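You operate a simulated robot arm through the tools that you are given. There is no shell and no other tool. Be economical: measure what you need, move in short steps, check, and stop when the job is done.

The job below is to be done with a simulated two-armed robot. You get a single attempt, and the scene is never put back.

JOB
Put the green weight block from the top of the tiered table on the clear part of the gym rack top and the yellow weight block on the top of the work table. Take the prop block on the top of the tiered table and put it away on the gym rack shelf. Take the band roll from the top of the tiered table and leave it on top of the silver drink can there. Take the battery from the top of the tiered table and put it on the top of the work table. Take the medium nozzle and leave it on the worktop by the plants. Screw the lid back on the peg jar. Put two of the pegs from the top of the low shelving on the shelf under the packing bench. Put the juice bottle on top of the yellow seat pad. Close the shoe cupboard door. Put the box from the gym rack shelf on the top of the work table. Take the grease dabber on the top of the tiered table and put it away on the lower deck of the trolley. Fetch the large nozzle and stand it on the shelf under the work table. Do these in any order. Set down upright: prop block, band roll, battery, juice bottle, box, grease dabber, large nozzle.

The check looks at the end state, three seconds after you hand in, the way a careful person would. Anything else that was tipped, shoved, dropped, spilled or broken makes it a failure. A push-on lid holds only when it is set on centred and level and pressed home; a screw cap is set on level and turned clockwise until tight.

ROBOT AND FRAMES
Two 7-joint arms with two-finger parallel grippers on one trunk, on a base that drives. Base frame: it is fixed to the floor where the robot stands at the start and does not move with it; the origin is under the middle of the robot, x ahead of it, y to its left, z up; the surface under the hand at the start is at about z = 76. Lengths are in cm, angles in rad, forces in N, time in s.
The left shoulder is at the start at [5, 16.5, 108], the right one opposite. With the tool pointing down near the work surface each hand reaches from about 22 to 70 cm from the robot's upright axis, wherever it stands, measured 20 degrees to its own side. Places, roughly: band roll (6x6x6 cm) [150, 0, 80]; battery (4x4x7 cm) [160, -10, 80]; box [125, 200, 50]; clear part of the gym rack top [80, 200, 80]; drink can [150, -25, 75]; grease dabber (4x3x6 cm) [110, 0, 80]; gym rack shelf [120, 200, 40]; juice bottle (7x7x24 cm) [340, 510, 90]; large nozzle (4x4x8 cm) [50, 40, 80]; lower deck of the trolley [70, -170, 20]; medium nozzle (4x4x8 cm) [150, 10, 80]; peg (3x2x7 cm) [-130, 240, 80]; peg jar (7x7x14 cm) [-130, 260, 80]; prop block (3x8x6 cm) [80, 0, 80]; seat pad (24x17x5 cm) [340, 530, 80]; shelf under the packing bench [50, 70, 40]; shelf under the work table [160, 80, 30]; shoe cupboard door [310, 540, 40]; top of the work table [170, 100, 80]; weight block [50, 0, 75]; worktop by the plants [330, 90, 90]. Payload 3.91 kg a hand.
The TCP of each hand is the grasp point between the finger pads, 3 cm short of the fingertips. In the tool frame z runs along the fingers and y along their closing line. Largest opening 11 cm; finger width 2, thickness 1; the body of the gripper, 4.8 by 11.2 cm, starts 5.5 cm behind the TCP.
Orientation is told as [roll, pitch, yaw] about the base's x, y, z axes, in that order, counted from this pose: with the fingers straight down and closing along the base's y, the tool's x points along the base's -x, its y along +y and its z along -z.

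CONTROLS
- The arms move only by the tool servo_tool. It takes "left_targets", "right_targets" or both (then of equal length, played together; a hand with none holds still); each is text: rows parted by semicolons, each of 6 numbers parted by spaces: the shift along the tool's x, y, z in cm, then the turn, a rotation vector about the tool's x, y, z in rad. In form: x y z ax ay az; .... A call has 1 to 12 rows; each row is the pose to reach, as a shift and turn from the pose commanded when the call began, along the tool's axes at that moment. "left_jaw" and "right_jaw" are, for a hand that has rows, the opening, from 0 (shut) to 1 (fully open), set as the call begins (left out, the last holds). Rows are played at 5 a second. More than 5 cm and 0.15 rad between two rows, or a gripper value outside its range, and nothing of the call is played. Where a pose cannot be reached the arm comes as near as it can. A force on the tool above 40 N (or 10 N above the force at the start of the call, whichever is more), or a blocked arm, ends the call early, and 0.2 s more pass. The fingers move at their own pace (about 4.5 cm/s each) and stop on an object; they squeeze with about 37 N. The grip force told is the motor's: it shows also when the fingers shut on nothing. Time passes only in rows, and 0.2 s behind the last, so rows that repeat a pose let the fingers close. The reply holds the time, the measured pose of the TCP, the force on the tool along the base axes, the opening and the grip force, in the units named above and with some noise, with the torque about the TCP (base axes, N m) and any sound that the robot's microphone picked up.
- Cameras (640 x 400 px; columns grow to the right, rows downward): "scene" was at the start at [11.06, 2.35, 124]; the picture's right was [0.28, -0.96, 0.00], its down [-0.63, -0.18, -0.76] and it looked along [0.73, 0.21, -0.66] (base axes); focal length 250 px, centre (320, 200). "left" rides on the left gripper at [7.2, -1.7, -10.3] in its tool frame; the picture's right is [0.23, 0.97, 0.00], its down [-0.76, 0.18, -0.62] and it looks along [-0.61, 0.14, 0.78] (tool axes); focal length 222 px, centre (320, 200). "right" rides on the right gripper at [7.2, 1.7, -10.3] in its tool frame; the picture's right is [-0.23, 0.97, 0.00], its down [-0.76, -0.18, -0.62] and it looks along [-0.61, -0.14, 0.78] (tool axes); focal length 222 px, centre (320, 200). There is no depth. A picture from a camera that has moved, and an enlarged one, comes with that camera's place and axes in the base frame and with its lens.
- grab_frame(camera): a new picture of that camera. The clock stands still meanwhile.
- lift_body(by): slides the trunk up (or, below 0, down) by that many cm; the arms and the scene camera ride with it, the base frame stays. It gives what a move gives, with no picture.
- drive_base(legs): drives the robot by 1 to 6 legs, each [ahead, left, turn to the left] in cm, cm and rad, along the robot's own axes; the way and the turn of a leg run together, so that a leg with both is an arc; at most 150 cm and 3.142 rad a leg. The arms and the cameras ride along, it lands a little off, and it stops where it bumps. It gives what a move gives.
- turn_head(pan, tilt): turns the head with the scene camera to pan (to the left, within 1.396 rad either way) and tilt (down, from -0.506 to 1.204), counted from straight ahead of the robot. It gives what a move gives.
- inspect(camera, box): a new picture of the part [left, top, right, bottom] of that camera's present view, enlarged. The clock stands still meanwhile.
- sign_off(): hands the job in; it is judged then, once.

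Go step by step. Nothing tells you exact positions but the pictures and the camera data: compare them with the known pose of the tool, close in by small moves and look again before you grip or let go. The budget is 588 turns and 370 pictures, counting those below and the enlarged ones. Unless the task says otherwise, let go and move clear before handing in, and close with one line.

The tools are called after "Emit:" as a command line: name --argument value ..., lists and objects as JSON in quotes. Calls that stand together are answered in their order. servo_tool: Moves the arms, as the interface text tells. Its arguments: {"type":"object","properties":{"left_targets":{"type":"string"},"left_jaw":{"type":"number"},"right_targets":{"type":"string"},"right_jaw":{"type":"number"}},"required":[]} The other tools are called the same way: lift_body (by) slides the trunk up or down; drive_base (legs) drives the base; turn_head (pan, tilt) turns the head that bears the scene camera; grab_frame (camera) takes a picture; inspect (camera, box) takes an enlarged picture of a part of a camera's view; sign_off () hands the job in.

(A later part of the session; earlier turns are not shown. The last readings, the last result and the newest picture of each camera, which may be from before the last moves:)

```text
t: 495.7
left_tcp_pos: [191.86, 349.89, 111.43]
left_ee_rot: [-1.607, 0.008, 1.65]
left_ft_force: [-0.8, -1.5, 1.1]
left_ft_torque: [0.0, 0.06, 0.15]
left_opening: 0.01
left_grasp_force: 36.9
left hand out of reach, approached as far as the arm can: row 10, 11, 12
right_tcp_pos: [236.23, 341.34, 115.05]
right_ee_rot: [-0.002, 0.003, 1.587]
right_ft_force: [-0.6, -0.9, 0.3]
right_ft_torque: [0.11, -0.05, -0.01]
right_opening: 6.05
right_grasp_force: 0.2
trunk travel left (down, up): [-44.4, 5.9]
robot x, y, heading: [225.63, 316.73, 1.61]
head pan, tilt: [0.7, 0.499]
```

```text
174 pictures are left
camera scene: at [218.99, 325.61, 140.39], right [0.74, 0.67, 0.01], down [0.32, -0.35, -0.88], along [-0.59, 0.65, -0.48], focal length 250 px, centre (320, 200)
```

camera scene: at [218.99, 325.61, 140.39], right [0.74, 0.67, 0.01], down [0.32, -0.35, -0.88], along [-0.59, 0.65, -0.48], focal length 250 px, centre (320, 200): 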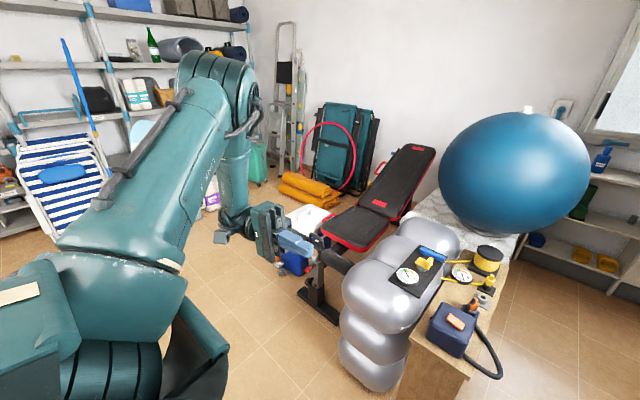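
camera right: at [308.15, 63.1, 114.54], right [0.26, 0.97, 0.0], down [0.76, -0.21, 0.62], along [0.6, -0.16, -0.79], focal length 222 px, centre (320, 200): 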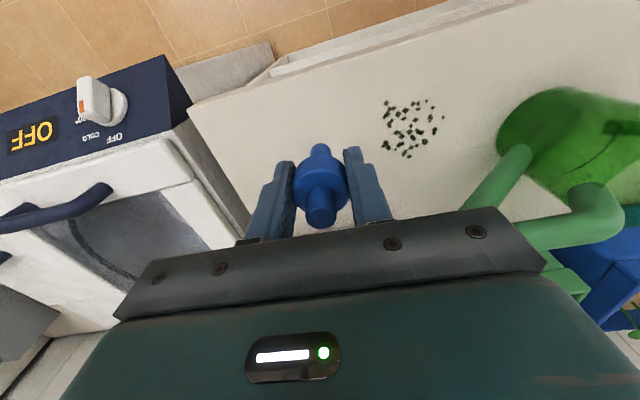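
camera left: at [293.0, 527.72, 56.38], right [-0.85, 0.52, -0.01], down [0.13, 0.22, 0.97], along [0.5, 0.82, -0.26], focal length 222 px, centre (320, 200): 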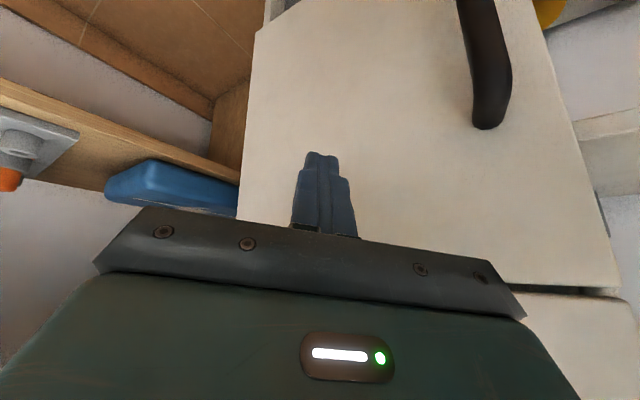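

Emit:
servo_tool --left_targets "0 0 0 0.15 0 0; 0 0 0 0.3 0 0; 0 0 0 0.45 0 0; 0 0 0 0.6 0 0; 0 0 0 0.75 0 0; 0 0 0 0.75 0 0; 0 0 0 0.75 0 0"

Emit:
grab_frame --camera "scene"

```text
t: 497.3
left_tcp_pos: [191.47, 343.28, 111.55]
left_ee_rot: [-2.353, 0.016, 1.652]
left_ft_force: [0.3, -0.1, -0.2]
left_ft_torque: [0.02, 0.01, 0.03]
left_opening: 0.02
left_grasp_force: 36.9
left hand out of reach, approached as far as the arm can: row 1, 2, 3, 4, 5, 6, 7
right_tcp_pos: [236.32, 341.93, 114.88]
right_ee_rot: [0.002, 0.008, 1.585]
right_ft_force: [-0.3, 0.3, -0.3]
right_ft_torque: [-0.01, 0.01, -0.02]
right_opening: 6.02
right_grasp_force: 0.1
trunk travel left (down, up): [-44.4, 5.9]
robot x, y, heading: [225.81, 316.46, 1.611]
head pan, tilt: [0.7, 0.499]
```

```text
173 pictures are left
camera scene: at [219.26, 326.22, 140.35], right [0.74, 0.67, 0.0], down [0.32, -0.35, -0.88], along [-0.59, 0.65, -0.48], focal length 250 px, centre (320, 200)
```

scene: 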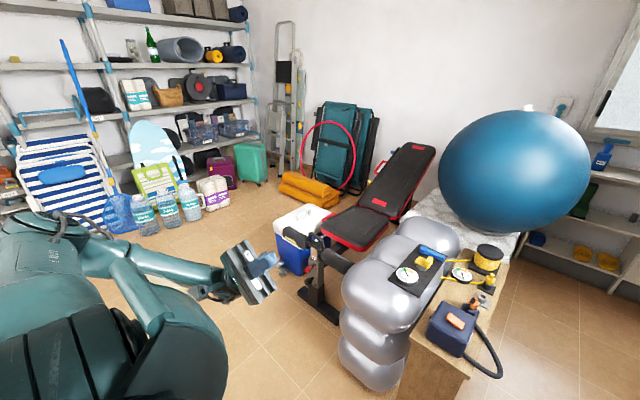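

Emit:
servo_tool --left_targets "-2.5 1.8 1.8 0 0 0; -5 3.5 3.5 0 0 0; -7.5 5.3 5.3 0 0 0; -10 7 7 0 0 0; -12 8 8 -0.1 0 0; -12 8 8 -0.25 0 0; -12 8 8 -0.4 0 0; -12 8 8 -0.55 0 0; -12 8 8 -0.7 0 0; -12 8 8 -0.85 0 0; -12 8 8 -1 0 0; -12 8 8 -1.15 0 0"

Emit:
servo_tool --left_targets "0 0 0 -0.15 0 0; 0 0 0 -0.3 0 0; 0 0 0 -0.45 0 0; 0 0 0 -0.6 0 0; 0 0 0 -0.75 0 0; 0 0 0 -0.9 0 0; 0 0 0 -1.05 0 0; 0 0 0 -1.2 0 0; 0 0 0 -1.2 0 0"

Emit:
grab_frame --camera "scene"

```text
t: 499.9
left_tcp_pos: [199.25, 342.27, 106.09]
left_ee_rot: [-1.2, 0.013, 1.651]
left_ft_force: [0.4, -0.2, -0.1]
left_ft_torque: [-0.02, 0.0, -0.01]
left_opening: 0.0
left_grasp_force: 37.1
left hand out of reach, approached as far as the arm can: row 1, 2, 3, 4, 5, 6, 7, 8, 9, 10, 11, 12
right_tcp_pos: [236.35, 341.95, 114.95]
right_ee_rot: [0.002, 0.009, 1.586]
right_ft_force: [0.0, 0.6, 0.1]
right_ft_torque: [-0.01, 0.0, -0.01]
right_opening: 6.03
right_grasp_force: 0.1
trunk travel left (down, up): [-44.4, 5.9]
robot x, y, heading: [225.36, 316.92, 1.613]
head pan, tilt: [0.7, 0.499]
```

```text
t: 501.9
left_tcp_pos: [194.1, 341.34, 105.51]
left_ee_rot: [-0.002, 0.016, 1.652]
left_ft_force: [0.5, -1.2, 0.7]
left_ft_torque: [0.0, -0.03, 0.03]
left_opening: 0.02
left_grasp_force: 37.2
left hand out of reach, approached as far as the arm can: row 1, 2, 3, 7, 8, 9
right_tcp_pos: [236.49, 341.76, 114.93]
right_ee_rot: [0.001, 0.006, 1.586]
right_ft_force: [0.3, 0.4, -0.7]
right_ft_torque: [-0.02, -0.01, 0.01]
right_opening: 6.05
right_grasp_force: 0.1
trunk travel left (down, up): [-44.4, 5.9]
robot x, y, heading: [225.21, 316.67, 1.613]
head pan, tilt: [0.7, 0.499]
```

```text
172 pictures are left
camera scene: at [219.23, 326.23, 140.34], right [0.74, 0.67, 0.0], down [0.32, -0.35, -0.88], along [-0.59, 0.65, -0.48], focal length 250 px, centre (320, 200)
```

scene: 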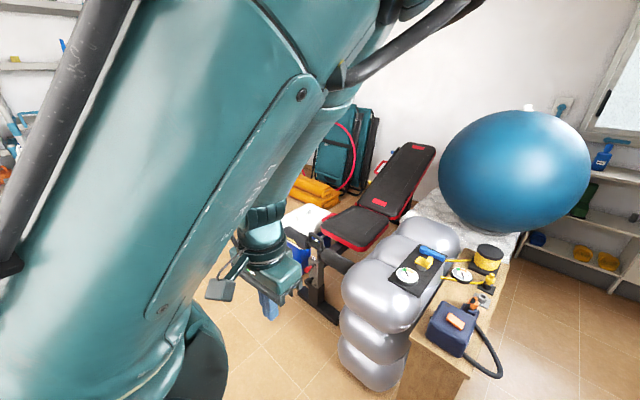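

Emit:
servo_tool --left_targets "-3 -2 0 0 0 0; -6 -4 0 0 0 0; -9 -6 0 0 0 0; -10 -8 0 0 0 0; -10 -8 0 0 0 0"

Emit:
servo_tool --left_targets "0 0 0 0.15 0 0; 0 0 0 0.3 0 0; 0 0 0 0.45 0 0; 0 0 0 0.6 0 0; 0 0 0 0.75 0 0; 0 0 0 0.9 0 0; 0 0 0 1.05 0 0; 0 0 0 1.2 0 0; 0 0 0 1.35 0 0; 0 0 0 1.5 0 0; 0 0 0 1.65 0 0; 0 0 0 1.8 0 0"

Emit:
servo_tool --left_targets "0 0 0 -0.15 0 0; 0 0 0 -0.3 0 0; 0 0 0 -0.45 0 0; 0 0 0 -0.6 0 0; 0 0 0 -0.75 0 0; 0 0 0 -0.9 0 0; 0 0 0 -1.05 0 0; 0 0 0 -1.2 0 0; 0 0 0 -1.35 0 0; 0 0 0 -1.5 0 0; 0 0 0 -1.65 0 0; 0 0 0 -1.8 0 0"

Emit:
grab_frame --camera "scene"

```text
t: 503.1
left_tcp_pos: [193.63, 351.99, 105.7]
left_ee_rot: [-0.01, 0.013, 1.655]
left_ft_force: [-0.1, -0.6, -1.0]
left_ft_torque: [-0.01, 0.0, 0.02]
left_opening: 0.02
left_grasp_force: 37.1
left hand out of reach, approached as far as the arm can: row 1, 2, 3, 4, 5
right_tcp_pos: [236.32, 341.89, 114.91]
right_ee_rot: [0.001, 0.006, 1.587]
right_ft_force: [0.4, -0.5, 0.6]
right_ft_torque: [0.02, 0.0, -0.02]
right_opening: 6.04
right_grasp_force: 0.0
trunk travel left (down, up): [-44.4, 5.9]
robot x, y, heading: [225.75, 316.49, 1.616]
head pan, tilt: [0.7, 0.499]
```

```text
t: 505.7
left_tcp_pos: [193.1, 343.84, 111.46]
left_ee_rot: [-1.793, 0.017, 1.66]
left_ft_force: [-0.1, 0.0, -0.5]
left_ft_torque: [-0.01, -0.03, 0.03]
left_opening: 0.0
left_grasp_force: 36.4
left hand out of reach, approached as far as the arm can: row 11, 12
right_tcp_pos: [236.35, 341.84, 114.9]
right_ee_rot: [0.002, 0.007, 1.586]
right_ft_force: [0.3, 0.4, -0.4]
right_ft_torque: [-0.01, 0.0, 0.07]
right_opening: 6.0
right_grasp_force: 0.1
trunk travel left (down, up): [-44.4, 5.9]
robot x, y, heading: [225.35, 316.37, 1.613]
head pan, tilt: [0.7, 0.499]
```

```text
t: 508.3
left_tcp_pos: [193.27, 344.12, 111.06]
left_ee_rot: [-0.004, 0.019, 1.652]
left_ft_force: [0.4, -0.6, -0.8]
left_ft_torque: [-0.02, 0.0, 0.0]
left_opening: 0.0
left_grasp_force: 37.0
right_tcp_pos: [236.45, 341.81, 114.85]
right_ee_rot: [0.003, 0.006, 1.587]
right_ft_force: [-0.7, -0.6, -0.4]
right_ft_torque: [0.0, 0.01, 0.01]
right_opening: 6.04
right_grasp_force: 0.0
trunk travel left (down, up): [-44.4, 5.9]
robot x, y, heading: [225.31, 316.75, 1.611]
head pan, tilt: [0.7, 0.499]
```

```text
171 pictures are left
camera scene: at [219.1, 326.11, 140.68], right [0.73, 0.69, 0.0], down [0.31, -0.32, -0.89], along [-0.62, 0.65, -0.45], focal length 250 px, centre (320, 200)
```

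scene: 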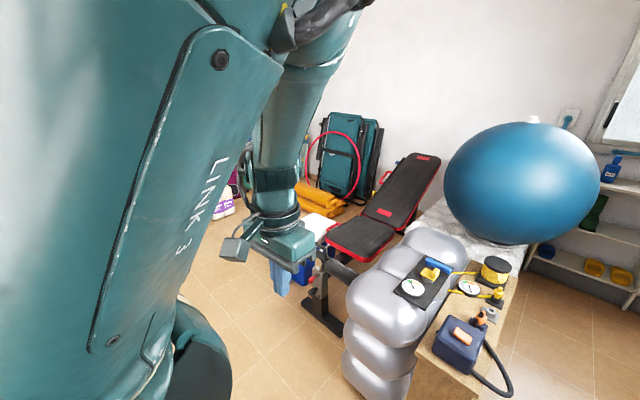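

I'll accept the elbow-up posture for the left arm and only use it lightly. Move the hand a little forward/down to keep its elbow off the head, then continue with the job, mostly right-handed.

Emit:
servo_tool --left_targets "-3 1 2 0 0 0; -6 2 4 0 0 0; -8 3 7 0 0 0; -8 3 10 0 0 0"

Emit:
drive_base --legs '[[0, 0, 1.45], [140, 0, 0]]'

Emit:
turn_head --pan 0.1 --tilt 0.45

Emit:
grab_frame --camera "scene"

```text
t: 509.3
left_tcp_pos: [189.51, 351.94, 101.21]
left_ee_rot: [-0.001, 0.013, 1.651]
left_ft_force: [-0.3, -0.1, 0.6]
left_ft_torque: [0.01, -0.02, 0.0]
left_opening: 0.0
left_grasp_force: 37.0
right_tcp_pos: [236.4, 341.88, 114.93]
right_ee_rot: [0.002, 0.007, 1.586]
right_ft_force: [0.5, -0.2, 0.3]
right_ft_torque: [0.01, -0.02, 0.0]
right_opening: 6.04
right_grasp_force: 0.1
trunk travel left (down, up): [-44.4, 5.9]
robot x, y, heading: [225.15, 316.73, 1.613]
head pan, tilt: [0.7, 0.499]
```

```text
t: 519.8
left_tcp_pos: [48.65, 293.35, 101.19]
left_ee_rot: [-0.004, 0.016, 3.11]
left_ft_force: [0.0, 0.6, -0.2]
left_ft_torque: [0.02, -0.02, 0.0]
left_opening: 0.0
left_grasp_force: 36.9
right_tcp_pos: [63.74, 338.64, 114.89]
right_ee_rot: [0.004, 0.007, 3.044]
right_ft_force: [0.2, 0.3, -1.0]
right_ft_torque: [0.01, 0.03, 0.01]
right_opening: 6.07
right_grasp_force: 0.0
trunk travel left (down, up): [-44.4, 5.9]
robot x, y, heading: [87.63, 324.96, 3.066]
head pan, tilt: [0.7, 0.499]
```

```text
t: 520.8
left_tcp_pos: [48.58, 293.26, 101.21]
left_ee_rot: [-0.003, 0.016, 3.111]
left_ft_force: [0.2, 0.2, 1.3]
left_ft_torque: [0.0, 0.0, -0.03]
left_opening: 0.0
left_grasp_force: 37.2
right_tcp_pos: [63.68, 338.7, 114.9]
right_ee_rot: [0.003, 0.009, 3.047]
right_ft_force: [-0.8, 0.0, -0.6]
right_ft_torque: [-0.01, 0.01, 0.01]
right_opening: 6.06
right_grasp_force: 0.1
trunk travel left (down, up): [-44.4, 5.9]
robot x, y, heading: [87.85, 324.86, 3.069]
head pan, tilt: [0.099, 0.45]
```

```text
170 pictures are left
camera scene: at [75.62, 324.94, 140.79], right [-0.03, 1.0, 0.0], down [0.44, 0.01, -0.9], along [-0.9, -0.02, -0.44], focal length 250 px, centre (320, 200)
```

scene: 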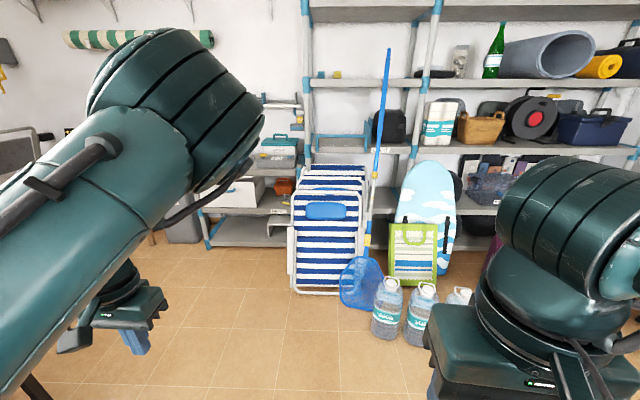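

Emit:
drive_base --legs '[[90, 10, 0.03], [30, 60, 0.03]]'

Emit:
turn_head --pan -0.1 --tilt 0.5

Emit:
grab_frame --camera "scene"

```text
t: 530.8
left_tcp_pos: [-65.6, 222.85, 101.11]
left_ee_rot: [-0.003, 0.015, -3.068]
left_ft_force: [0.6, -0.2, -0.3]
left_ft_torque: [-0.03, 0.03, -0.02]
left_opening: 0.03
left_grasp_force: 37.3
right_tcp_pos: [-55.33, 269.46, 114.92]
right_ee_rot: [0.0, 0.008, -3.134]
right_ft_force: [-0.8, 0.1, 0.5]
right_ft_torque: [-0.03, -0.01, -0.03]
right_opening: 6.05
right_grasp_force: 0.1
trunk travel left (down, up): [-44.4, 5.9]
robot x, y, heading: [-30.21, 258.59, -3.108]
head pan, tilt: [0.099, 0.45]
```

```text
t: 531.6
left_tcp_pos: [-65.58, 222.84, 101.1]
left_ee_rot: [-0.004, 0.018, -3.068]
left_ft_force: [0.3, -0.5, 0.4]
left_ft_torque: [-0.01, 0.0, 0.02]
left_opening: 0.02
left_grasp_force: 37.0
right_tcp_pos: [-55.37, 269.43, 114.98]
right_ee_rot: [0.001, 0.007, -3.134]
right_ft_force: [0.1, -0.2, 0.0]
right_ft_torque: [-0.02, 0.0, 0.03]
right_opening: 6.05
right_grasp_force: 0.0
trunk travel left (down, up): [-44.4, 5.9]
robot x, y, heading: [-30.05, 258.13, -3.112]
head pan, tilt: [-0.099, 0.499]
```

```text
169 pictures are left
camera scene: at [-42.06, 258.86, 140.35], right [0.07, 1.0, 0.0], down [0.48, -0.03, -0.88], along [-0.88, 0.06, -0.48], focal length 250 px, centre (320, 200)
```

scene: 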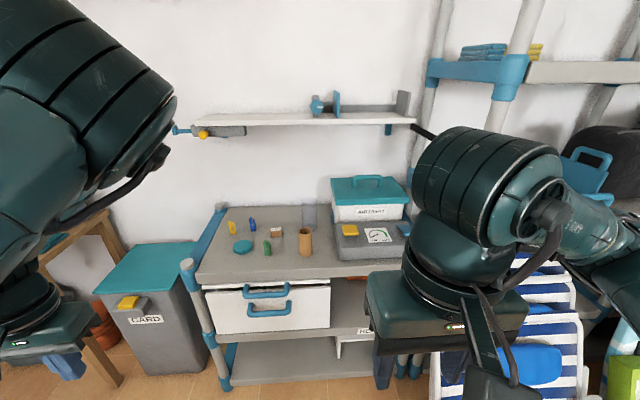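

Emit:
inspect --camera "scene" --box '[180, 180, 420, 290]'

```text
2.67 times, centred on (300, 235) of scene
camera zoom: at [-42.06, 258.86, 140.35], right [0.07, 1.0, 0.0], down [0.48, -0.03, -0.88], along [-0.88, 0.06, -0.48], focal length 668 px, centre (373, 107)
```

zoom: 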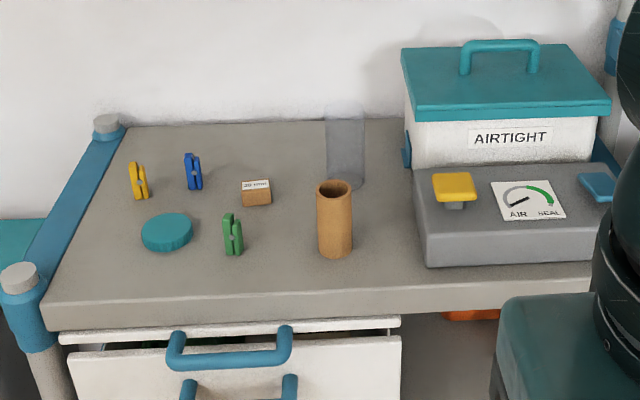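

Transparent jar at ~[-133.5,260.5] (top z≈91), teal lid lying at ~[-120,234.5], pegs green [-118,244], blue [-133,236], yellow [-131,228]. I go to ~[-72,240].

Emit:
drive_base --legs '[[42, 17, -0.02]]'

Emit:
servo_tool --right_targets "-4 2 0 0 0 0; -8 4 0 0 0 0; -12 6 0 0 0 0; -15 9 3 0 0 0; -18 12 6 0 0 0; -20 13 9 0 0 0" --right_jaw 1

Emit:
grab_frame --camera "right"

Emit:
grab_frame --camera "scene"

```text
t: 534.3
left_tcp_pos: [-107.3, 204.86, 101.21]
left_ee_rot: [-0.004, 0.015, -3.077]
left_ft_force: [0.9, 0.0, -0.1]
left_ft_torque: [-0.02, 0.01, 0.03]
left_opening: 0.0
left_grasp_force: 37.1
right_tcp_pos: [-96.47, 251.41, 114.93]
right_ee_rot: [0.001, 0.008, 3.14]
right_ft_force: [0.3, 0.1, -0.4]
right_ft_torque: [0.02, -0.01, 0.02]
right_opening: 6.07
right_grasp_force: 0.0
trunk travel left (down, up): [-44.4, 5.9]
robot x, y, heading: [-71.16, 240.05, -3.128]
head pan, tilt: [-0.099, 0.499]
```

```text
refused: row 4 steps farther than a row can; nothing moved
```

```text
167 pictures are left
camera right: at [-89.3, 249.82, 125.25], right [-0.23, -0.97, 0.0], down [-0.77, 0.18, 0.62], along [-0.6, 0.14, -0.79], focal length 222 px, centre (320, 200)
```

right: 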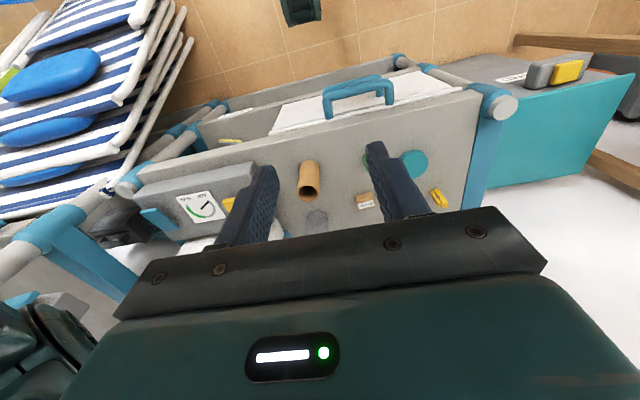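

```text
166 pictures are left
camera scene: at [-83.3, 240.69, 140.34], right [0.08, 1.0, 0.0], down [0.48, -0.04, -0.88], along [-0.88, 0.07, -0.48], focal length 250 px, centre (320, 200)
```

scene: 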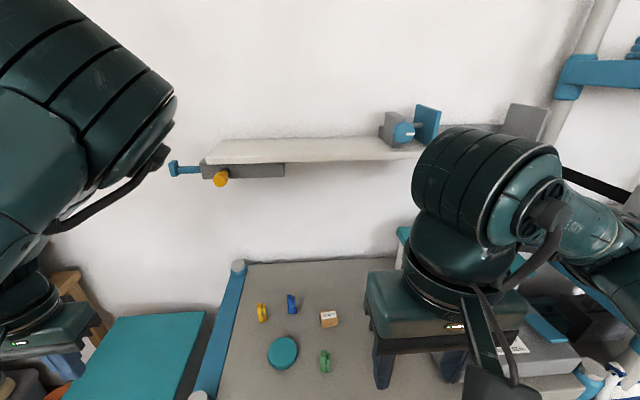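

Lid confirmed at ~[-119.7,234.1]. Move the right hand above it.

Emit:
servo_tool --right_targets "-3.8 2.8 0 0 0 0; -7.6 5.6 0 0 0 0; -11.4 8.4 0 0 0 0; -15.2 11.2 0 0 0 0; -19 14.2 0 0 0 0; -23 17.2 0 0 0 0; -23 17.2 5 0 0 0; -23 17.2 10 0 0 0; -23 17.2 15 0 0 0; -23 17.2 20 0 0 0; -23 17.2 24 0 0 0; -23 17.2 24 0 0 0" --right_jaw 1

Emit:
grab_frame --camera "right"

```text
t: 536.9
left_tcp_pos: [-107.23, 204.9, 101.26]
left_ee_rot: [-0.003, 0.016, -3.079]
left_ft_force: [0.0, -0.3, 0.4]
left_ft_torque: [0.0, -0.03, 0.01]
left_opening: 0.0
left_grasp_force: 36.7
right_tcp_pos: [-119.24, 234.05, 90.45]
right_ee_rot: [0.003, 0.01, 3.141]
right_ft_force: [-0.1, -0.1, 0.8]
right_ft_torque: [0.0, -0.03, -0.01]
right_opening: 11.02
right_grasp_force: 0.2
trunk travel left (down, up): [-44.4, 5.9]
robot x, y, heading: [-70.97, 239.99, -3.119]
head pan, tilt: [-0.099, 0.499]
```

```text
165 pictures are left
camera right: at [-112.15, 232.39, 100.81], right [-0.23, -0.97, 0.0], down [-0.77, 0.18, 0.62], along [-0.6, 0.14, -0.79], focal length 222 px, centre (320, 200)
```

right: 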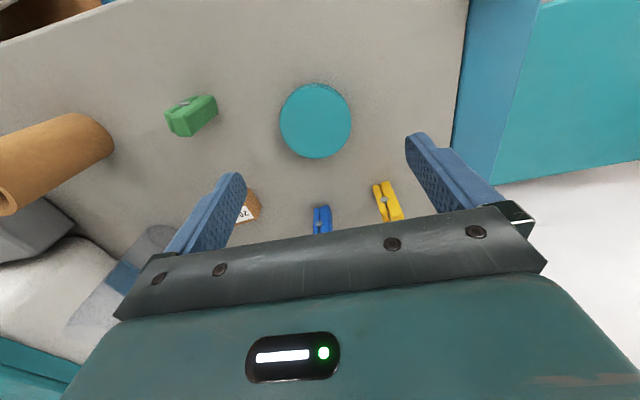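

Emit:
servo_tool --right_targets "0 -0.3 4 0 0 0; 0 -0.3 8 0 0 0; 0 -0.3 9 0 0 0; 0 -0.3 9.5 0 0 0; 0 -0.3 10 0 0 0; 0 -0.3 10.4 0 0 0"

Emit:
inspect --camera "right" --box '[180, 80, 460, 260]'

```text
t: 538.4
left_tcp_pos: [-107.04, 204.95, 101.19]
left_ee_rot: [-0.003, 0.015, -3.079]
left_ft_force: [-0.9, -0.3, 0.0]
left_ft_torque: [0.0, -0.02, 0.01]
left_opening: 0.0
left_grasp_force: 37.0
right_tcp_pos: [-119.1, 234.48, 81.14]
right_ee_rot: [0.0, 0.005, 3.141]
right_ft_force: [10.1, 4.8, 21.1]
right_ft_torque: [1.34, -0.09, -0.59]
right_opening: 10.97
right_grasp_force: 0.0
trunk travel left (down, up): [-44.4, 5.9]
robot x, y, heading: [-71.34, 240.09, -3.121]
head pan, tilt: [-0.099, 0.499]
stopped in row 6 (right hand): the force on the tool passed its limit at 42 N (the readings are from after the stop); the commanded pose is now the measured one
```

```text
2.22 times, centred on (320, 170) of right
camera zoom: at [-111.96, 232.79, 91.32], right [-0.23, -0.97, 0.0], down [-0.76, 0.18, 0.62], along [-0.6, 0.14, -0.78], focal length 494 px, centre (320, 267)
```

zoom: 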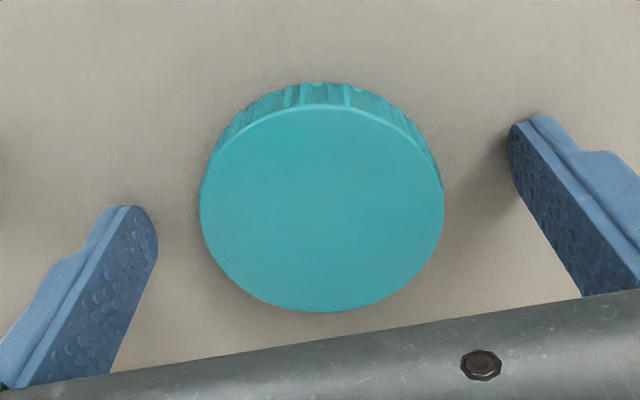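

Emit:
servo_tool --right_targets "0.3 0 -0.4 0 0 0; 0.7 0 -0.5 0 0 0; 0.7 0 -0.5 0 0 0"

Emit:
servo_tool --right_targets "0 0 0 0 0 0; 0 0 0 0 0 0; 0 0 0 0 0 0; 0 0 0 0 0 0; 0 0 0 0 0 0" --right_jaw 0

Emit:
inspect --camera "right" --box '[180, 80, 460, 260]'

```text
t: 539.1
left_tcp_pos: [-107.06, 204.91, 101.06]
left_ee_rot: [-0.005, 0.014, -3.078]
left_ft_force: [0.0, 0.1, 0.2]
left_ft_torque: [0.01, 0.03, 0.0]
left_opening: 0.01
left_grasp_force: 37.0
right_tcp_pos: [-118.4, 234.53, 81.24]
right_ee_rot: [0.003, 0.004, 3.14]
right_ft_force: [1.1, 0.1, 0.3]
right_ft_torque: [0.01, -0.03, 0.0]
right_opening: 10.98
right_grasp_force: 0.1
trunk travel left (down, up): [-44.4, 5.9]
robot x, y, heading: [-71.3, 239.82, -3.123]
head pan, tilt: [-0.099, 0.499]
```

```text
t: 540.4
left_tcp_pos: [-107.17, 204.93, 101.06]
left_ee_rot: [-0.003, 0.017, -3.077]
left_ft_force: [0.9, -0.6, -0.1]
left_ft_torque: [0.01, 0.0, 0.02]
left_opening: 0.0
left_grasp_force: 37.2
right_tcp_pos: [-118.34, 234.47, 81.3]
right_ee_rot: [0.001, 0.004, 3.14]
right_ft_force: [0.2, -0.3, -0.3]
right_ft_torque: [0.01, 0.01, 0.01]
right_opening: 7.07
right_grasp_force: 36.9
trunk travel left (down, up): [-44.4, 5.9]
robot x, y, heading: [-71.38, 240.09, -3.12]
head pan, tilt: [-0.099, 0.499]
```

```text
2.22 times, centred on (320, 170) of right
camera zoom: at [-111.33, 232.85, 91.6], right [-0.23, -0.97, 0.0], down [-0.76, 0.18, 0.62], along [-0.6, 0.14, -0.78], focal length 494 px, centre (320, 267)
```

zoom: 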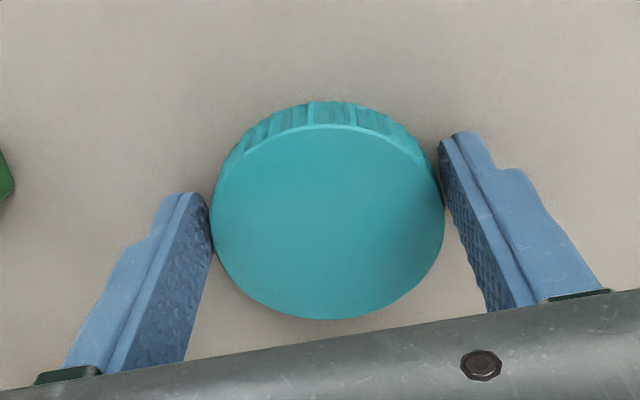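

Lid gripped. Lift and look at the jar from above.

Emit:
servo_tool --right_targets "0 0 -4.5 0 0 0; 0 0 -9 0 0 0; 0 0 -13.5 0 0 0; 0 0 -18 0 0 0; 0 0 -22 0 0 0; 0 -4.5 -22 0 0 0; 0 -9 -22 0 0 0; -2 -13 -22 0 0 0; -4 -17 -22 0 0 0; -5 -20 -22 0 0 0; -5 -20 -22 0 0 0"

Emit:
grab_frame --camera "right"

Emit:
grab_frame --camera "scene"

```text
t: 542.8
left_tcp_pos: [-107.12, 204.84, 101.08]
left_ee_rot: [-0.007, 0.016, -3.08]
left_ft_force: [-0.3, 0.0, 0.9]
left_ft_torque: [-0.02, -0.01, 0.03]
left_opening: 0.02
left_grasp_force: 36.7
right_tcp_pos: [-123.28, 254.46, 103.0]
right_ee_rot: [0.001, 0.004, 3.142]
right_ft_force: [-0.2, 0.2, -0.5]
right_ft_torque: [0.0, 0.01, 0.02]
right_opening: 7.03
right_grasp_force: 37.0
trunk travel left (down, up): [-44.4, 5.9]
robot x, y, heading: [-71.07, 239.99, -3.124]
head pan, tilt: [-0.099, 0.499]
```

```text
162 pictures are left
camera right: at [-116.1, 252.8, 113.37], right [-0.23, -0.97, 0.0], down [-0.76, 0.18, 0.62], along [-0.6, 0.14, -0.78], focal length 222 px, centre (320, 200)
```

right: 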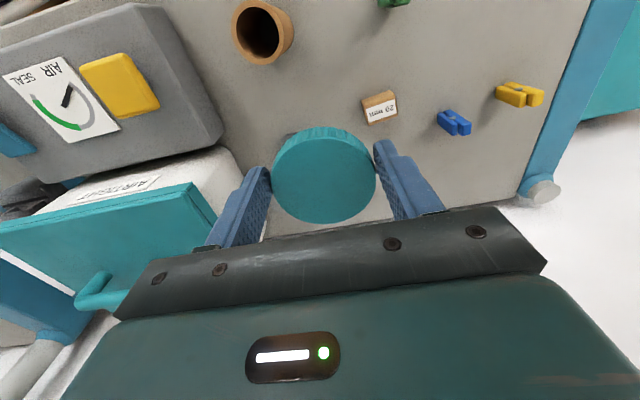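

```text
161 pictures are left
camera scene: at [-83.24, 240.69, 140.35], right [0.08, 1.0, 0.0], down [0.48, -0.04, -0.88], along [-0.88, 0.07, -0.48], focal length 250 px, centre (320, 200)
```

scene: 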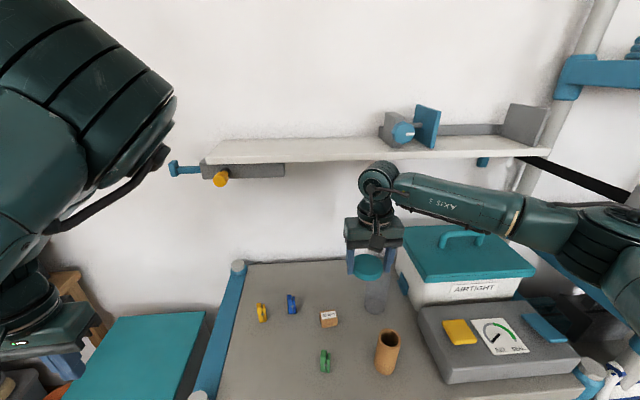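

Emit:
inspect --camera "scene" --box '[320, 180, 460, 340]'

Emit:
inspect --camera "right" --box '[200, 80, 440, 260]'

```text
2.50 times, centred on (390, 260) of scene
camera zoom: at [-83.24, 240.69, 140.35], right [0.08, 1.0, 0.0], down [0.48, -0.04, -0.88], along [-0.88, 0.07, -0.48], focal length 626 px, centre (145, 50)
```

zoom: 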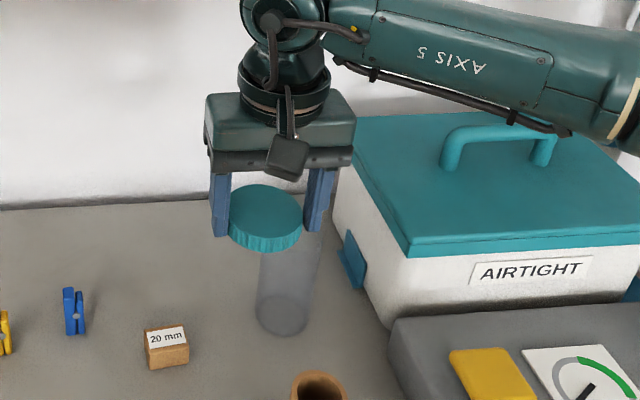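

```text
2.22 times, centred on (320, 170) of right
camera zoom: at [-116.1, 252.8, 113.37], right [-0.23, -0.97, 0.0], down [-0.76, 0.18, 0.62], along [-0.6, 0.14, -0.78], focal length 494 px, centre (320, 267)
```

zoom: 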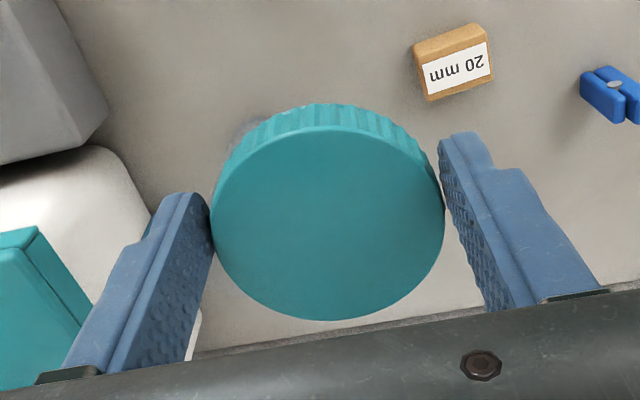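

Jar axis estimated at [-131.8,260.6], top z≈92. Move the lid over it, staying above.

Emit:
servo_tool --right_targets "-2 -1.5 0 0 0 -0.12; -4 -3 0 0 0 -0.24; -6 -4.5 0 0 0 -0.36; -8.2 -6.1 0 0 0 -0.48; -8.2 -6.1 3 0 0 -0.6; -8.2 -6.1 4.5 0 0 -0.7; -8.2 -6.1 4.5 0 0 -0.7"

Emit:
inspect --camera "scene" --box '[320, 180, 460, 340]'

Emit:
inspect --camera "right" --box '[200, 60, 440, 240]'

```text
t: 544.4
left_tcp_pos: [-107.12, 205.07, 101.16]
left_ee_rot: [-0.003, 0.014, -3.078]
left_ft_force: [1.1, -0.2, -0.4]
left_ft_torque: [0.02, -0.01, 0.02]
left_opening: 0.0
left_grasp_force: 37.1
right_tcp_pos: [-127.08, 263.9, 103.32]
right_ee_rot: [-0.001, -0.005, -2.626]
right_ft_force: [-0.2, -0.3, -0.1]
right_ft_torque: [0.02, 0.03, -0.01]
right_opening: 7.02
right_grasp_force: 36.8
right hand out of reach, approached as far as the arm can: row 4, 5, 6, 7
trunk travel left (down, up): [-44.4, 5.9]
robot x, y, heading: [-71.39, 240.18, -3.116]
head pan, tilt: [-0.099, 0.499]
```

```text
2.50 times, centred on (390, 260) of scene
camera zoom: at [-83.18, 240.82, 140.35], right [0.08, 1.0, 0.0], down [0.48, -0.04, -0.88], along [-0.88, 0.07, -0.48], focal length 626 px, centre (145, 50)
```

zoom: 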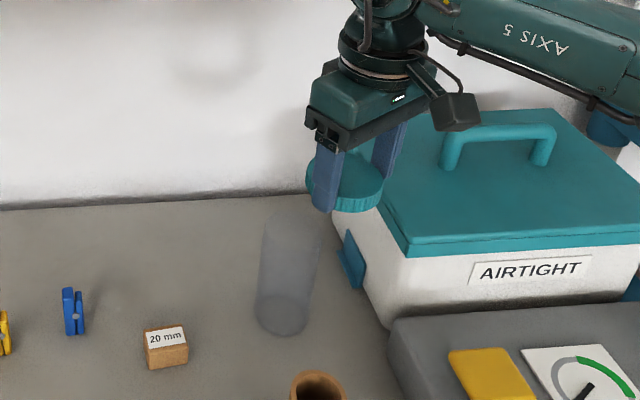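

```text
2.22 times, centred on (320, 150) of right
camera zoom: at [-120.01, 266.04, 113.62], right [0.28, -0.96, 0.0], down [-0.75, -0.22, 0.63], along [-0.6, -0.18, -0.78], focal length 494 px, centre (320, 311)
```

zoom: 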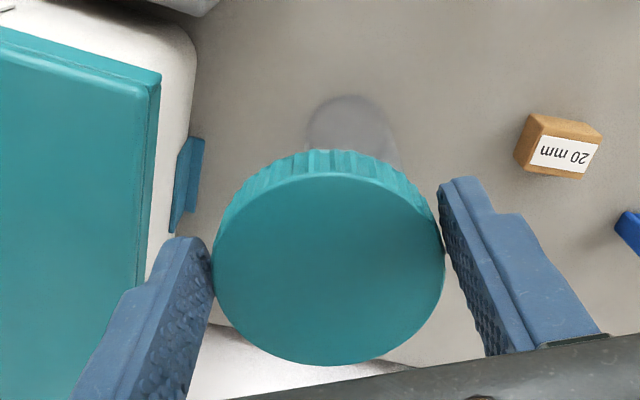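

Yaw limit on that side is ~0.5 rad, fine. Jar refined at [-131,260.4]. Centre over it and descend toward z≈97.

Emit:
servo_tool --right_targets "-2.3 0.6 0 0 0 0.05; -4.6 1.2 0 0 0 0.1; -4.6 1.2 3 0 0 0.1; -4.6 1.2 6 0 0 0.1; -4.6 1.2 6 0 0 0.1"

Emit:
inspect --camera "scene" --box '[320, 180, 460, 340]'

Emit:
inspect --camera "right" --box '[200, 60, 440, 240]'

```text
t: 545.5
left_tcp_pos: [-107.12, 205.01, 101.22]
left_ee_rot: [-0.004, 0.016, -3.081]
left_ft_force: [-0.3, 0.3, 0.0]
left_ft_torque: [-0.03, 0.0, 0.0]
left_opening: 0.0
left_grasp_force: 36.6
right_tcp_pos: [-130.58, 260.58, 97.43]
right_ee_rot: [0.0, -0.001, -2.727]
right_ft_force: [0.2, -0.3, 0.0]
right_ft_torque: [0.0, -0.01, 0.01]
right_opening: 7.01
right_grasp_force: 36.7
trunk travel left (down, up): [-44.4, 5.9]
robot x, y, heading: [-71.82, 240.57, -3.119]
head pan, tilt: [-0.099, 0.499]
```

```text
2.50 times, centred on (390, 260) of scene
camera zoom: at [-83.23, 240.72, 140.35], right [0.08, 1.0, 0.0], down [0.48, -0.04, -0.88], along [-0.88, 0.07, -0.48], focal length 626 px, centre (145, 50)
```

zoom: 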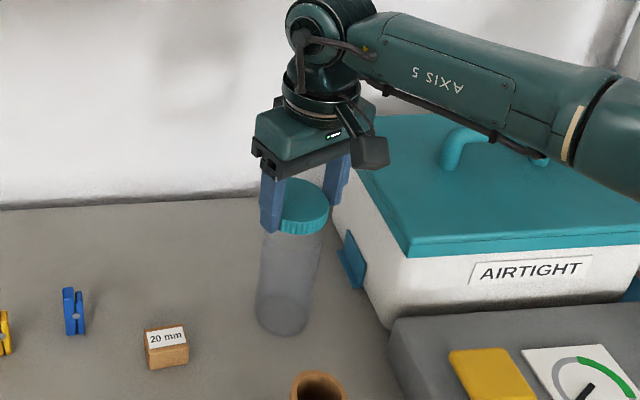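

```text
2.22 times, centred on (320, 150) of right
camera zoom: at [-123.29, 262.02, 107.67], right [0.18, -0.98, 0.0], down [-0.77, -0.14, 0.62], along [-0.61, -0.12, -0.78], focal length 494 px, centre (320, 311)
```

zoom: 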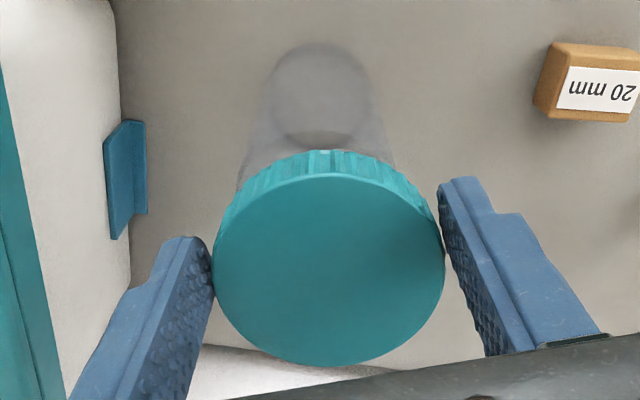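

Trim −0.8 cm in x and lower until the lid meets the jar.

Emit:
servo_tool --right_targets "-0.7 -0.4 0 0 0 0; -0.7 -0.4 0.8 0 0 0; -0.7 -0.4 1.5 0 0 0; -0.7 -0.4 2.0 0 0 0; -0.7 -0.4 2.4 0 0 0; -0.7 -0.4 2.8 0 0 0"

Emit:
inspect --camera "right" --box '[200, 60, 440, 240]'

Emit:
inspect --camera "scene" --box '[340, 200, 430, 320]'

```text
t: 547.0
left_tcp_pos: [-107.21, 204.89, 101.23]
left_ee_rot: [-0.005, 0.013, -3.079]
left_ft_force: [-0.2, -0.2, -0.3]
left_ft_torque: [0.05, -0.02, 0.01]
left_opening: 0.0
left_grasp_force: 37.4
right_tcp_pos: [-131.26, 260.63, 94.86]
right_ee_rot: [-0.002, -0.007, -2.728]
right_ft_force: [0.4, 1.9, 9.5]
right_ft_torque: [0.12, -0.1, 0.02]
right_opening: 7.0
right_grasp_force: 36.8
trunk travel left (down, up): [-44.4, 5.9]
robot x, y, heading: [-71.48, 240.29, -3.115]
head pan, tilt: [-0.099, 0.499]
```

```text
2.22 times, centred on (320, 150) of right
camera zoom: at [-123.95, 262.03, 105.12], right [0.18, -0.98, 0.0], down [-0.76, -0.14, 0.63], along [-0.62, -0.12, -0.78], focal length 494 px, centre (320, 311)
```

zoom: 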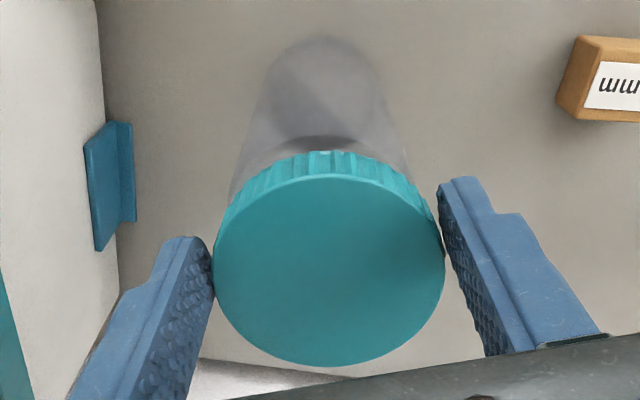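

```text
3.33 times, centred on (385, 260) of scene
camera zoom: at [-83.14, 240.71, 140.38], right [0.08, 1.0, 0.0], down [0.48, -0.04, -0.88], along [-0.88, 0.07, -0.48], focal length 834 px, centre (103, 0)
```

zoom: 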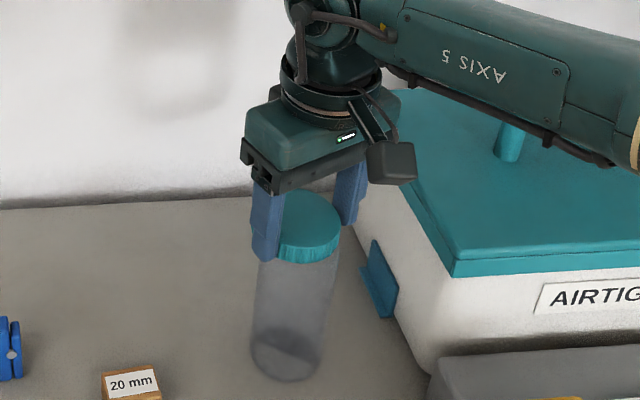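

Lid is seated with light contact. Turn clockwise with slight downward pressure.

Emit:
servo_tool --right_targets "0 0 0.1 0 0 0.15; 0 0 0.15 0 0 0.3; 0 0 0.2 0 0 0.45; 0 0 0.25 0 0 0.6; 0 0 0.3 0 0 0.75; 0 0 0.35 0 0 0.9; 0 0 0.4 0 0 1.05; 0 0 0.4 0 0 1.2; 0 0 0.4 0 0 1.35; 0 0 0.4 0 0 1.5; 0 0 0.4 0 0 1.65; 0 0 0.4 0 0 1.8"

Emit:
inspect --camera "scene" --box '[340, 200, 430, 320]'

```text
t: 549.5
left_tcp_pos: [-107.09, 204.75, 101.15]
left_ee_rot: [-0.005, 0.015, -3.078]
left_ft_force: [-0.1, -0.3, 0.6]
left_ft_torque: [-0.03, 0.01, 0.02]
left_opening: 0.0
left_grasp_force: 36.7
right_tcp_pos: [-131.17, 260.67, 94.45]
right_ee_rot: [0.009, 0.001, 1.754]
right_ft_force: [-1.8, -2.2, 21.9]
right_ft_torque: [-0.19, 0.4, 0.12]
right_opening: 6.93
right_grasp_force: 36.8
trunk travel left (down, up): [-44.4, 5.9]
robot x, y, heading: [-71.46, 240.17, -3.124]
head pan, tilt: [-0.099, 0.499]
```

```text
3.33 times, centred on (385, 260) of scene
camera zoom: at [-83.01, 240.61, 140.37], right [0.08, 1.0, 0.0], down [0.48, -0.04, -0.88], along [-0.88, 0.07, -0.48], focal length 834 px, centre (103, 0)
```

zoom: 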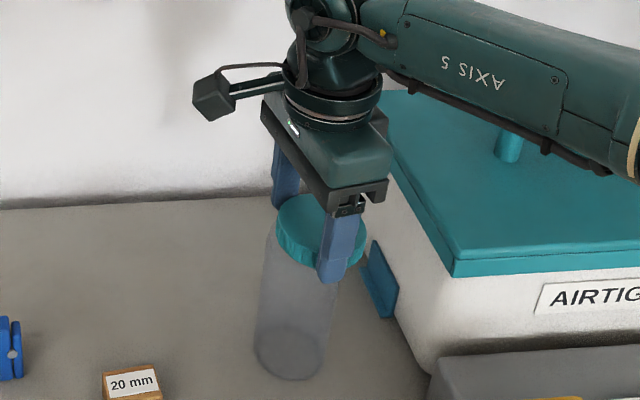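

The lid has drifted off-centre toward +y. Raise slightly and inspect before correcting.

Emit:
servo_tool --right_targets "0 0 -0.8 0 0 0; 0 0 -1.6 0 0 0; 0 0 -1.6 0 0 0"

Emit:
inspect --camera "scene" --box '[340, 200, 430, 320]'

Emit:
inspect --camera "right" --box '[200, 60, 440, 240]'

```text
t: 550.4
left_tcp_pos: [-107.19, 204.86, 101.05]
left_ee_rot: [-0.002, 0.015, -3.079]
left_ft_force: [-0.1, -0.3, 0.6]
left_ft_torque: [0.0, 0.0, -0.04]
left_opening: 0.0
left_grasp_force: 37.1
right_tcp_pos: [-131.35, 260.75, 95.61]
right_ee_rot: [-0.001, 0.0, 1.756]
right_ft_force: [0.1, -0.6, 0.1]
right_ft_torque: [0.02, 0.0, 0.02]
right_opening: 6.95
right_grasp_force: 36.6
trunk travel left (down, up): [-44.4, 5.9]
robot x, y, heading: [-71.45, 240.12, -3.122]
head pan, tilt: [-0.099, 0.499]
```

```text
3.33 times, centred on (385, 260) of scene
camera zoom: at [-83.25, 240.73, 140.34], right [0.08, 1.0, 0.0], down [0.48, -0.04, -0.88], along [-0.88, 0.07, -0.48], focal length 834 px, centre (103, 0)
```

zoom: 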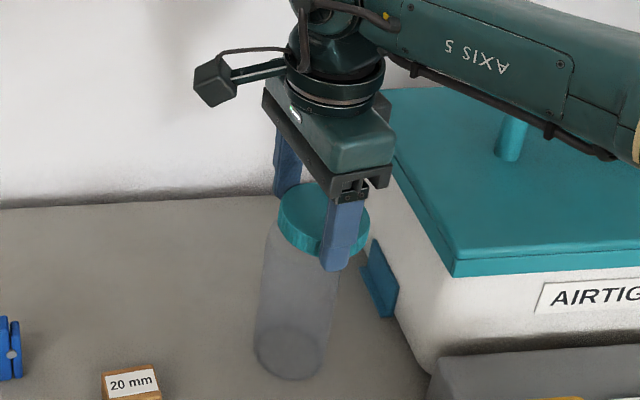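

```text
2.22 times, centred on (320, 150) of right
camera zoom: at [-131.75, 253.39, 105.91], right [-1.0, 0.04, 0.0], down [0.03, 0.78, 0.62], along [0.03, 0.62, -0.78], focal length 494 px, centre (320, 311)
```

zoom: 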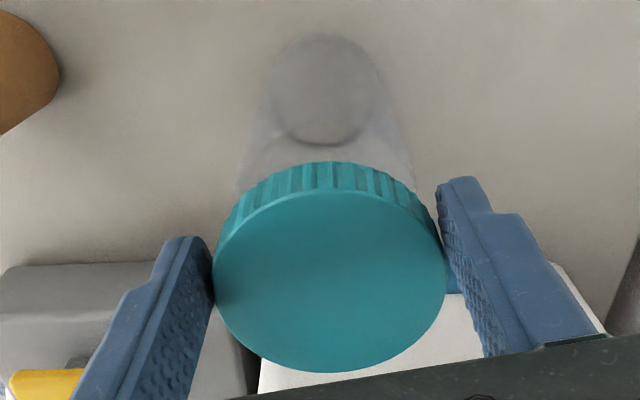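

The lid centre is 0.75 cm off the grip centre. I centre the lid on the jar, rest it, open, re-centre the grip and rewind the wrist before turning again.

Emit:
servo_tool --right_targets "0.7 0 0 0 0 0; 0.7 0 0.5 0 0 0; 0.7 0 0.9 0 0 0; 0.7 0 1.1 0 0 0"

Emit:
servo_tool --right_targets "0 0 0 0 0 0; 0 0 0 0 0 0; 0 0 0 0 0 0; -0.75 0 0 0 0 0; -0.75 0 0 0 0 0" --right_jaw 0.82

Emit:
inspect --camera "right" --box '[200, 60, 440, 240]'

```text
t: 551.4
left_tcp_pos: [-107.14, 204.85, 101.13]
left_ee_rot: [-0.003, 0.016, -3.08]
left_ft_force: [-0.2, -0.1, 0.3]
left_ft_torque: [-0.04, 0.01, 0.04]
left_opening: 0.0
left_grasp_force: 37.3
right_tcp_pos: [-131.24, 259.93, 94.74]
right_ee_rot: [0.004, 0.0, 1.755]
right_ft_force: [0.2, 0.0, -0.5]
right_ft_torque: [0.01, 0.04, -0.02]
right_opening: 6.93
right_grasp_force: 37.1
trunk travel left (down, up): [-44.4, 5.9]
robot x, y, heading: [-71.57, 240.22, -3.123]
head pan, tilt: [-0.099, 0.499]
```

```text
t: 552.5
left_tcp_pos: [-107.15, 204.86, 101.16]
left_ee_rot: [-0.004, 0.017, -3.081]
left_ft_force: [0.0, 0.1, 0.2]
left_ft_torque: [0.0, 0.02, -0.02]
left_opening: 0.0
left_grasp_force: 37.1
right_tcp_pos: [-131.33, 260.67, 94.62]
right_ee_rot: [0.0, 0.0, 1.755]
right_ft_force: [0.2, -0.1, 0.5]
right_ft_torque: [0.0, -0.02, 0.01]
right_opening: 9.0
right_grasp_force: 0.0
trunk travel left (down, up): [-44.4, 5.9]
robot x, y, heading: [-71.34, 240.08, -3.124]
head pan, tilt: [-0.099, 0.499]
```

```text
2.22 times, centred on (320, 150) of right
camera zoom: at [-131.75, 253.3, 104.99], right [-1.0, 0.04, 0.0], down [0.04, 0.78, 0.62], along [0.03, 0.62, -0.78], focal length 494 px, centre (320, 311)
```

zoom: 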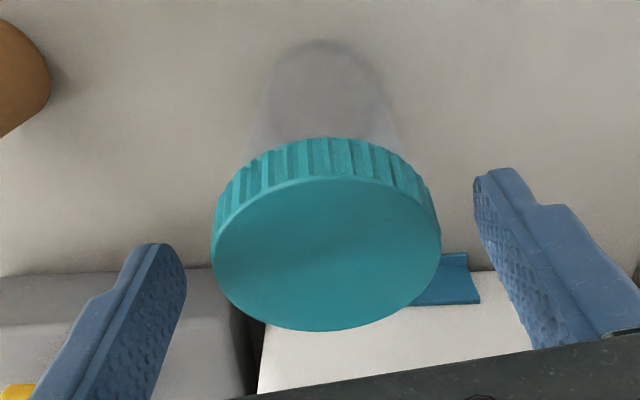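

The lid lies slightly tilted. Rewind the wrist with the jaw open and re-grip across y, which should level it.

Emit:
servo_tool --right_targets "0 0 0 0 0 -0.15; 0 0 0 0 0 -0.3; 0 0 0 0 0 -0.45; 0 0 0 0 0 -0.6; 0 0 0 0 0 -0.75; 0 0 0 0 0 -0.9; 0 0 0 0 0 -1.05; 0 0 0 0 0 -1.2; 0 0 0 0 0 -1.35; 0 0 0 0 0 -1.4; 0 0 0 0 0 -1.4" --right_jaw 0.95

Emit:
inspect --camera "right" --box '[200, 60, 440, 240]'

Emit:
inspect --camera "scene" --box '[340, 200, 430, 320]'

```text
t: 555.0
left_tcp_pos: [-107.35, 204.87, 101.05]
left_ee_rot: [-0.002, 0.016, -3.079]
left_ft_force: [-0.2, 0.7, 0.0]
left_ft_torque: [-0.03, -0.03, -0.03]
left_opening: 0.01
left_grasp_force: 36.9
right_tcp_pos: [-131.19, 260.63, 94.65]
right_ee_rot: [0.001, -0.004, -3.127]
right_ft_force: [0.0, -0.4, -0.1]
right_ft_torque: [0.0, 0.03, -0.04]
right_opening: 10.46
right_grasp_force: 0.0
trunk travel left (down, up): [-44.4, 5.9]
robot x, y, heading: [-71.05, 240.26, -3.118]
head pan, tilt: [-0.099, 0.499]
```

```text
2.22 times, centred on (320, 150) of right
camera zoom: at [-124.06, 259.21, 104.98], right [-0.21, -0.98, 0.0], down [-0.76, 0.17, 0.62], along [-0.61, 0.13, -0.78], focal length 494 px, centre (320, 311)
```

zoom: 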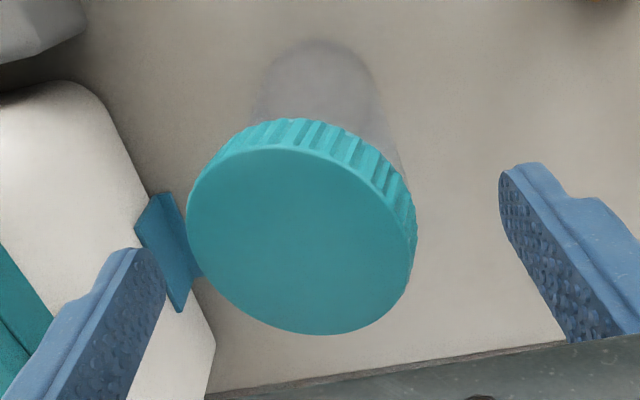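

```text
3.33 times, centred on (385, 260) of scene
camera zoom: at [-83.24, 240.72, 140.35], right [0.08, 1.0, 0.0], down [0.48, -0.04, -0.88], along [-0.88, 0.07, -0.48], focal length 834 px, centre (103, 0)
```

zoom: 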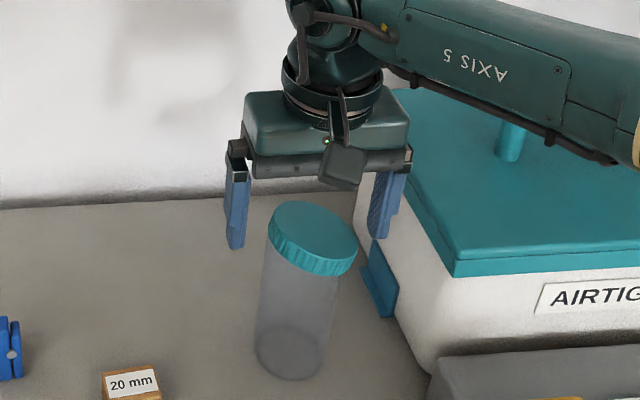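

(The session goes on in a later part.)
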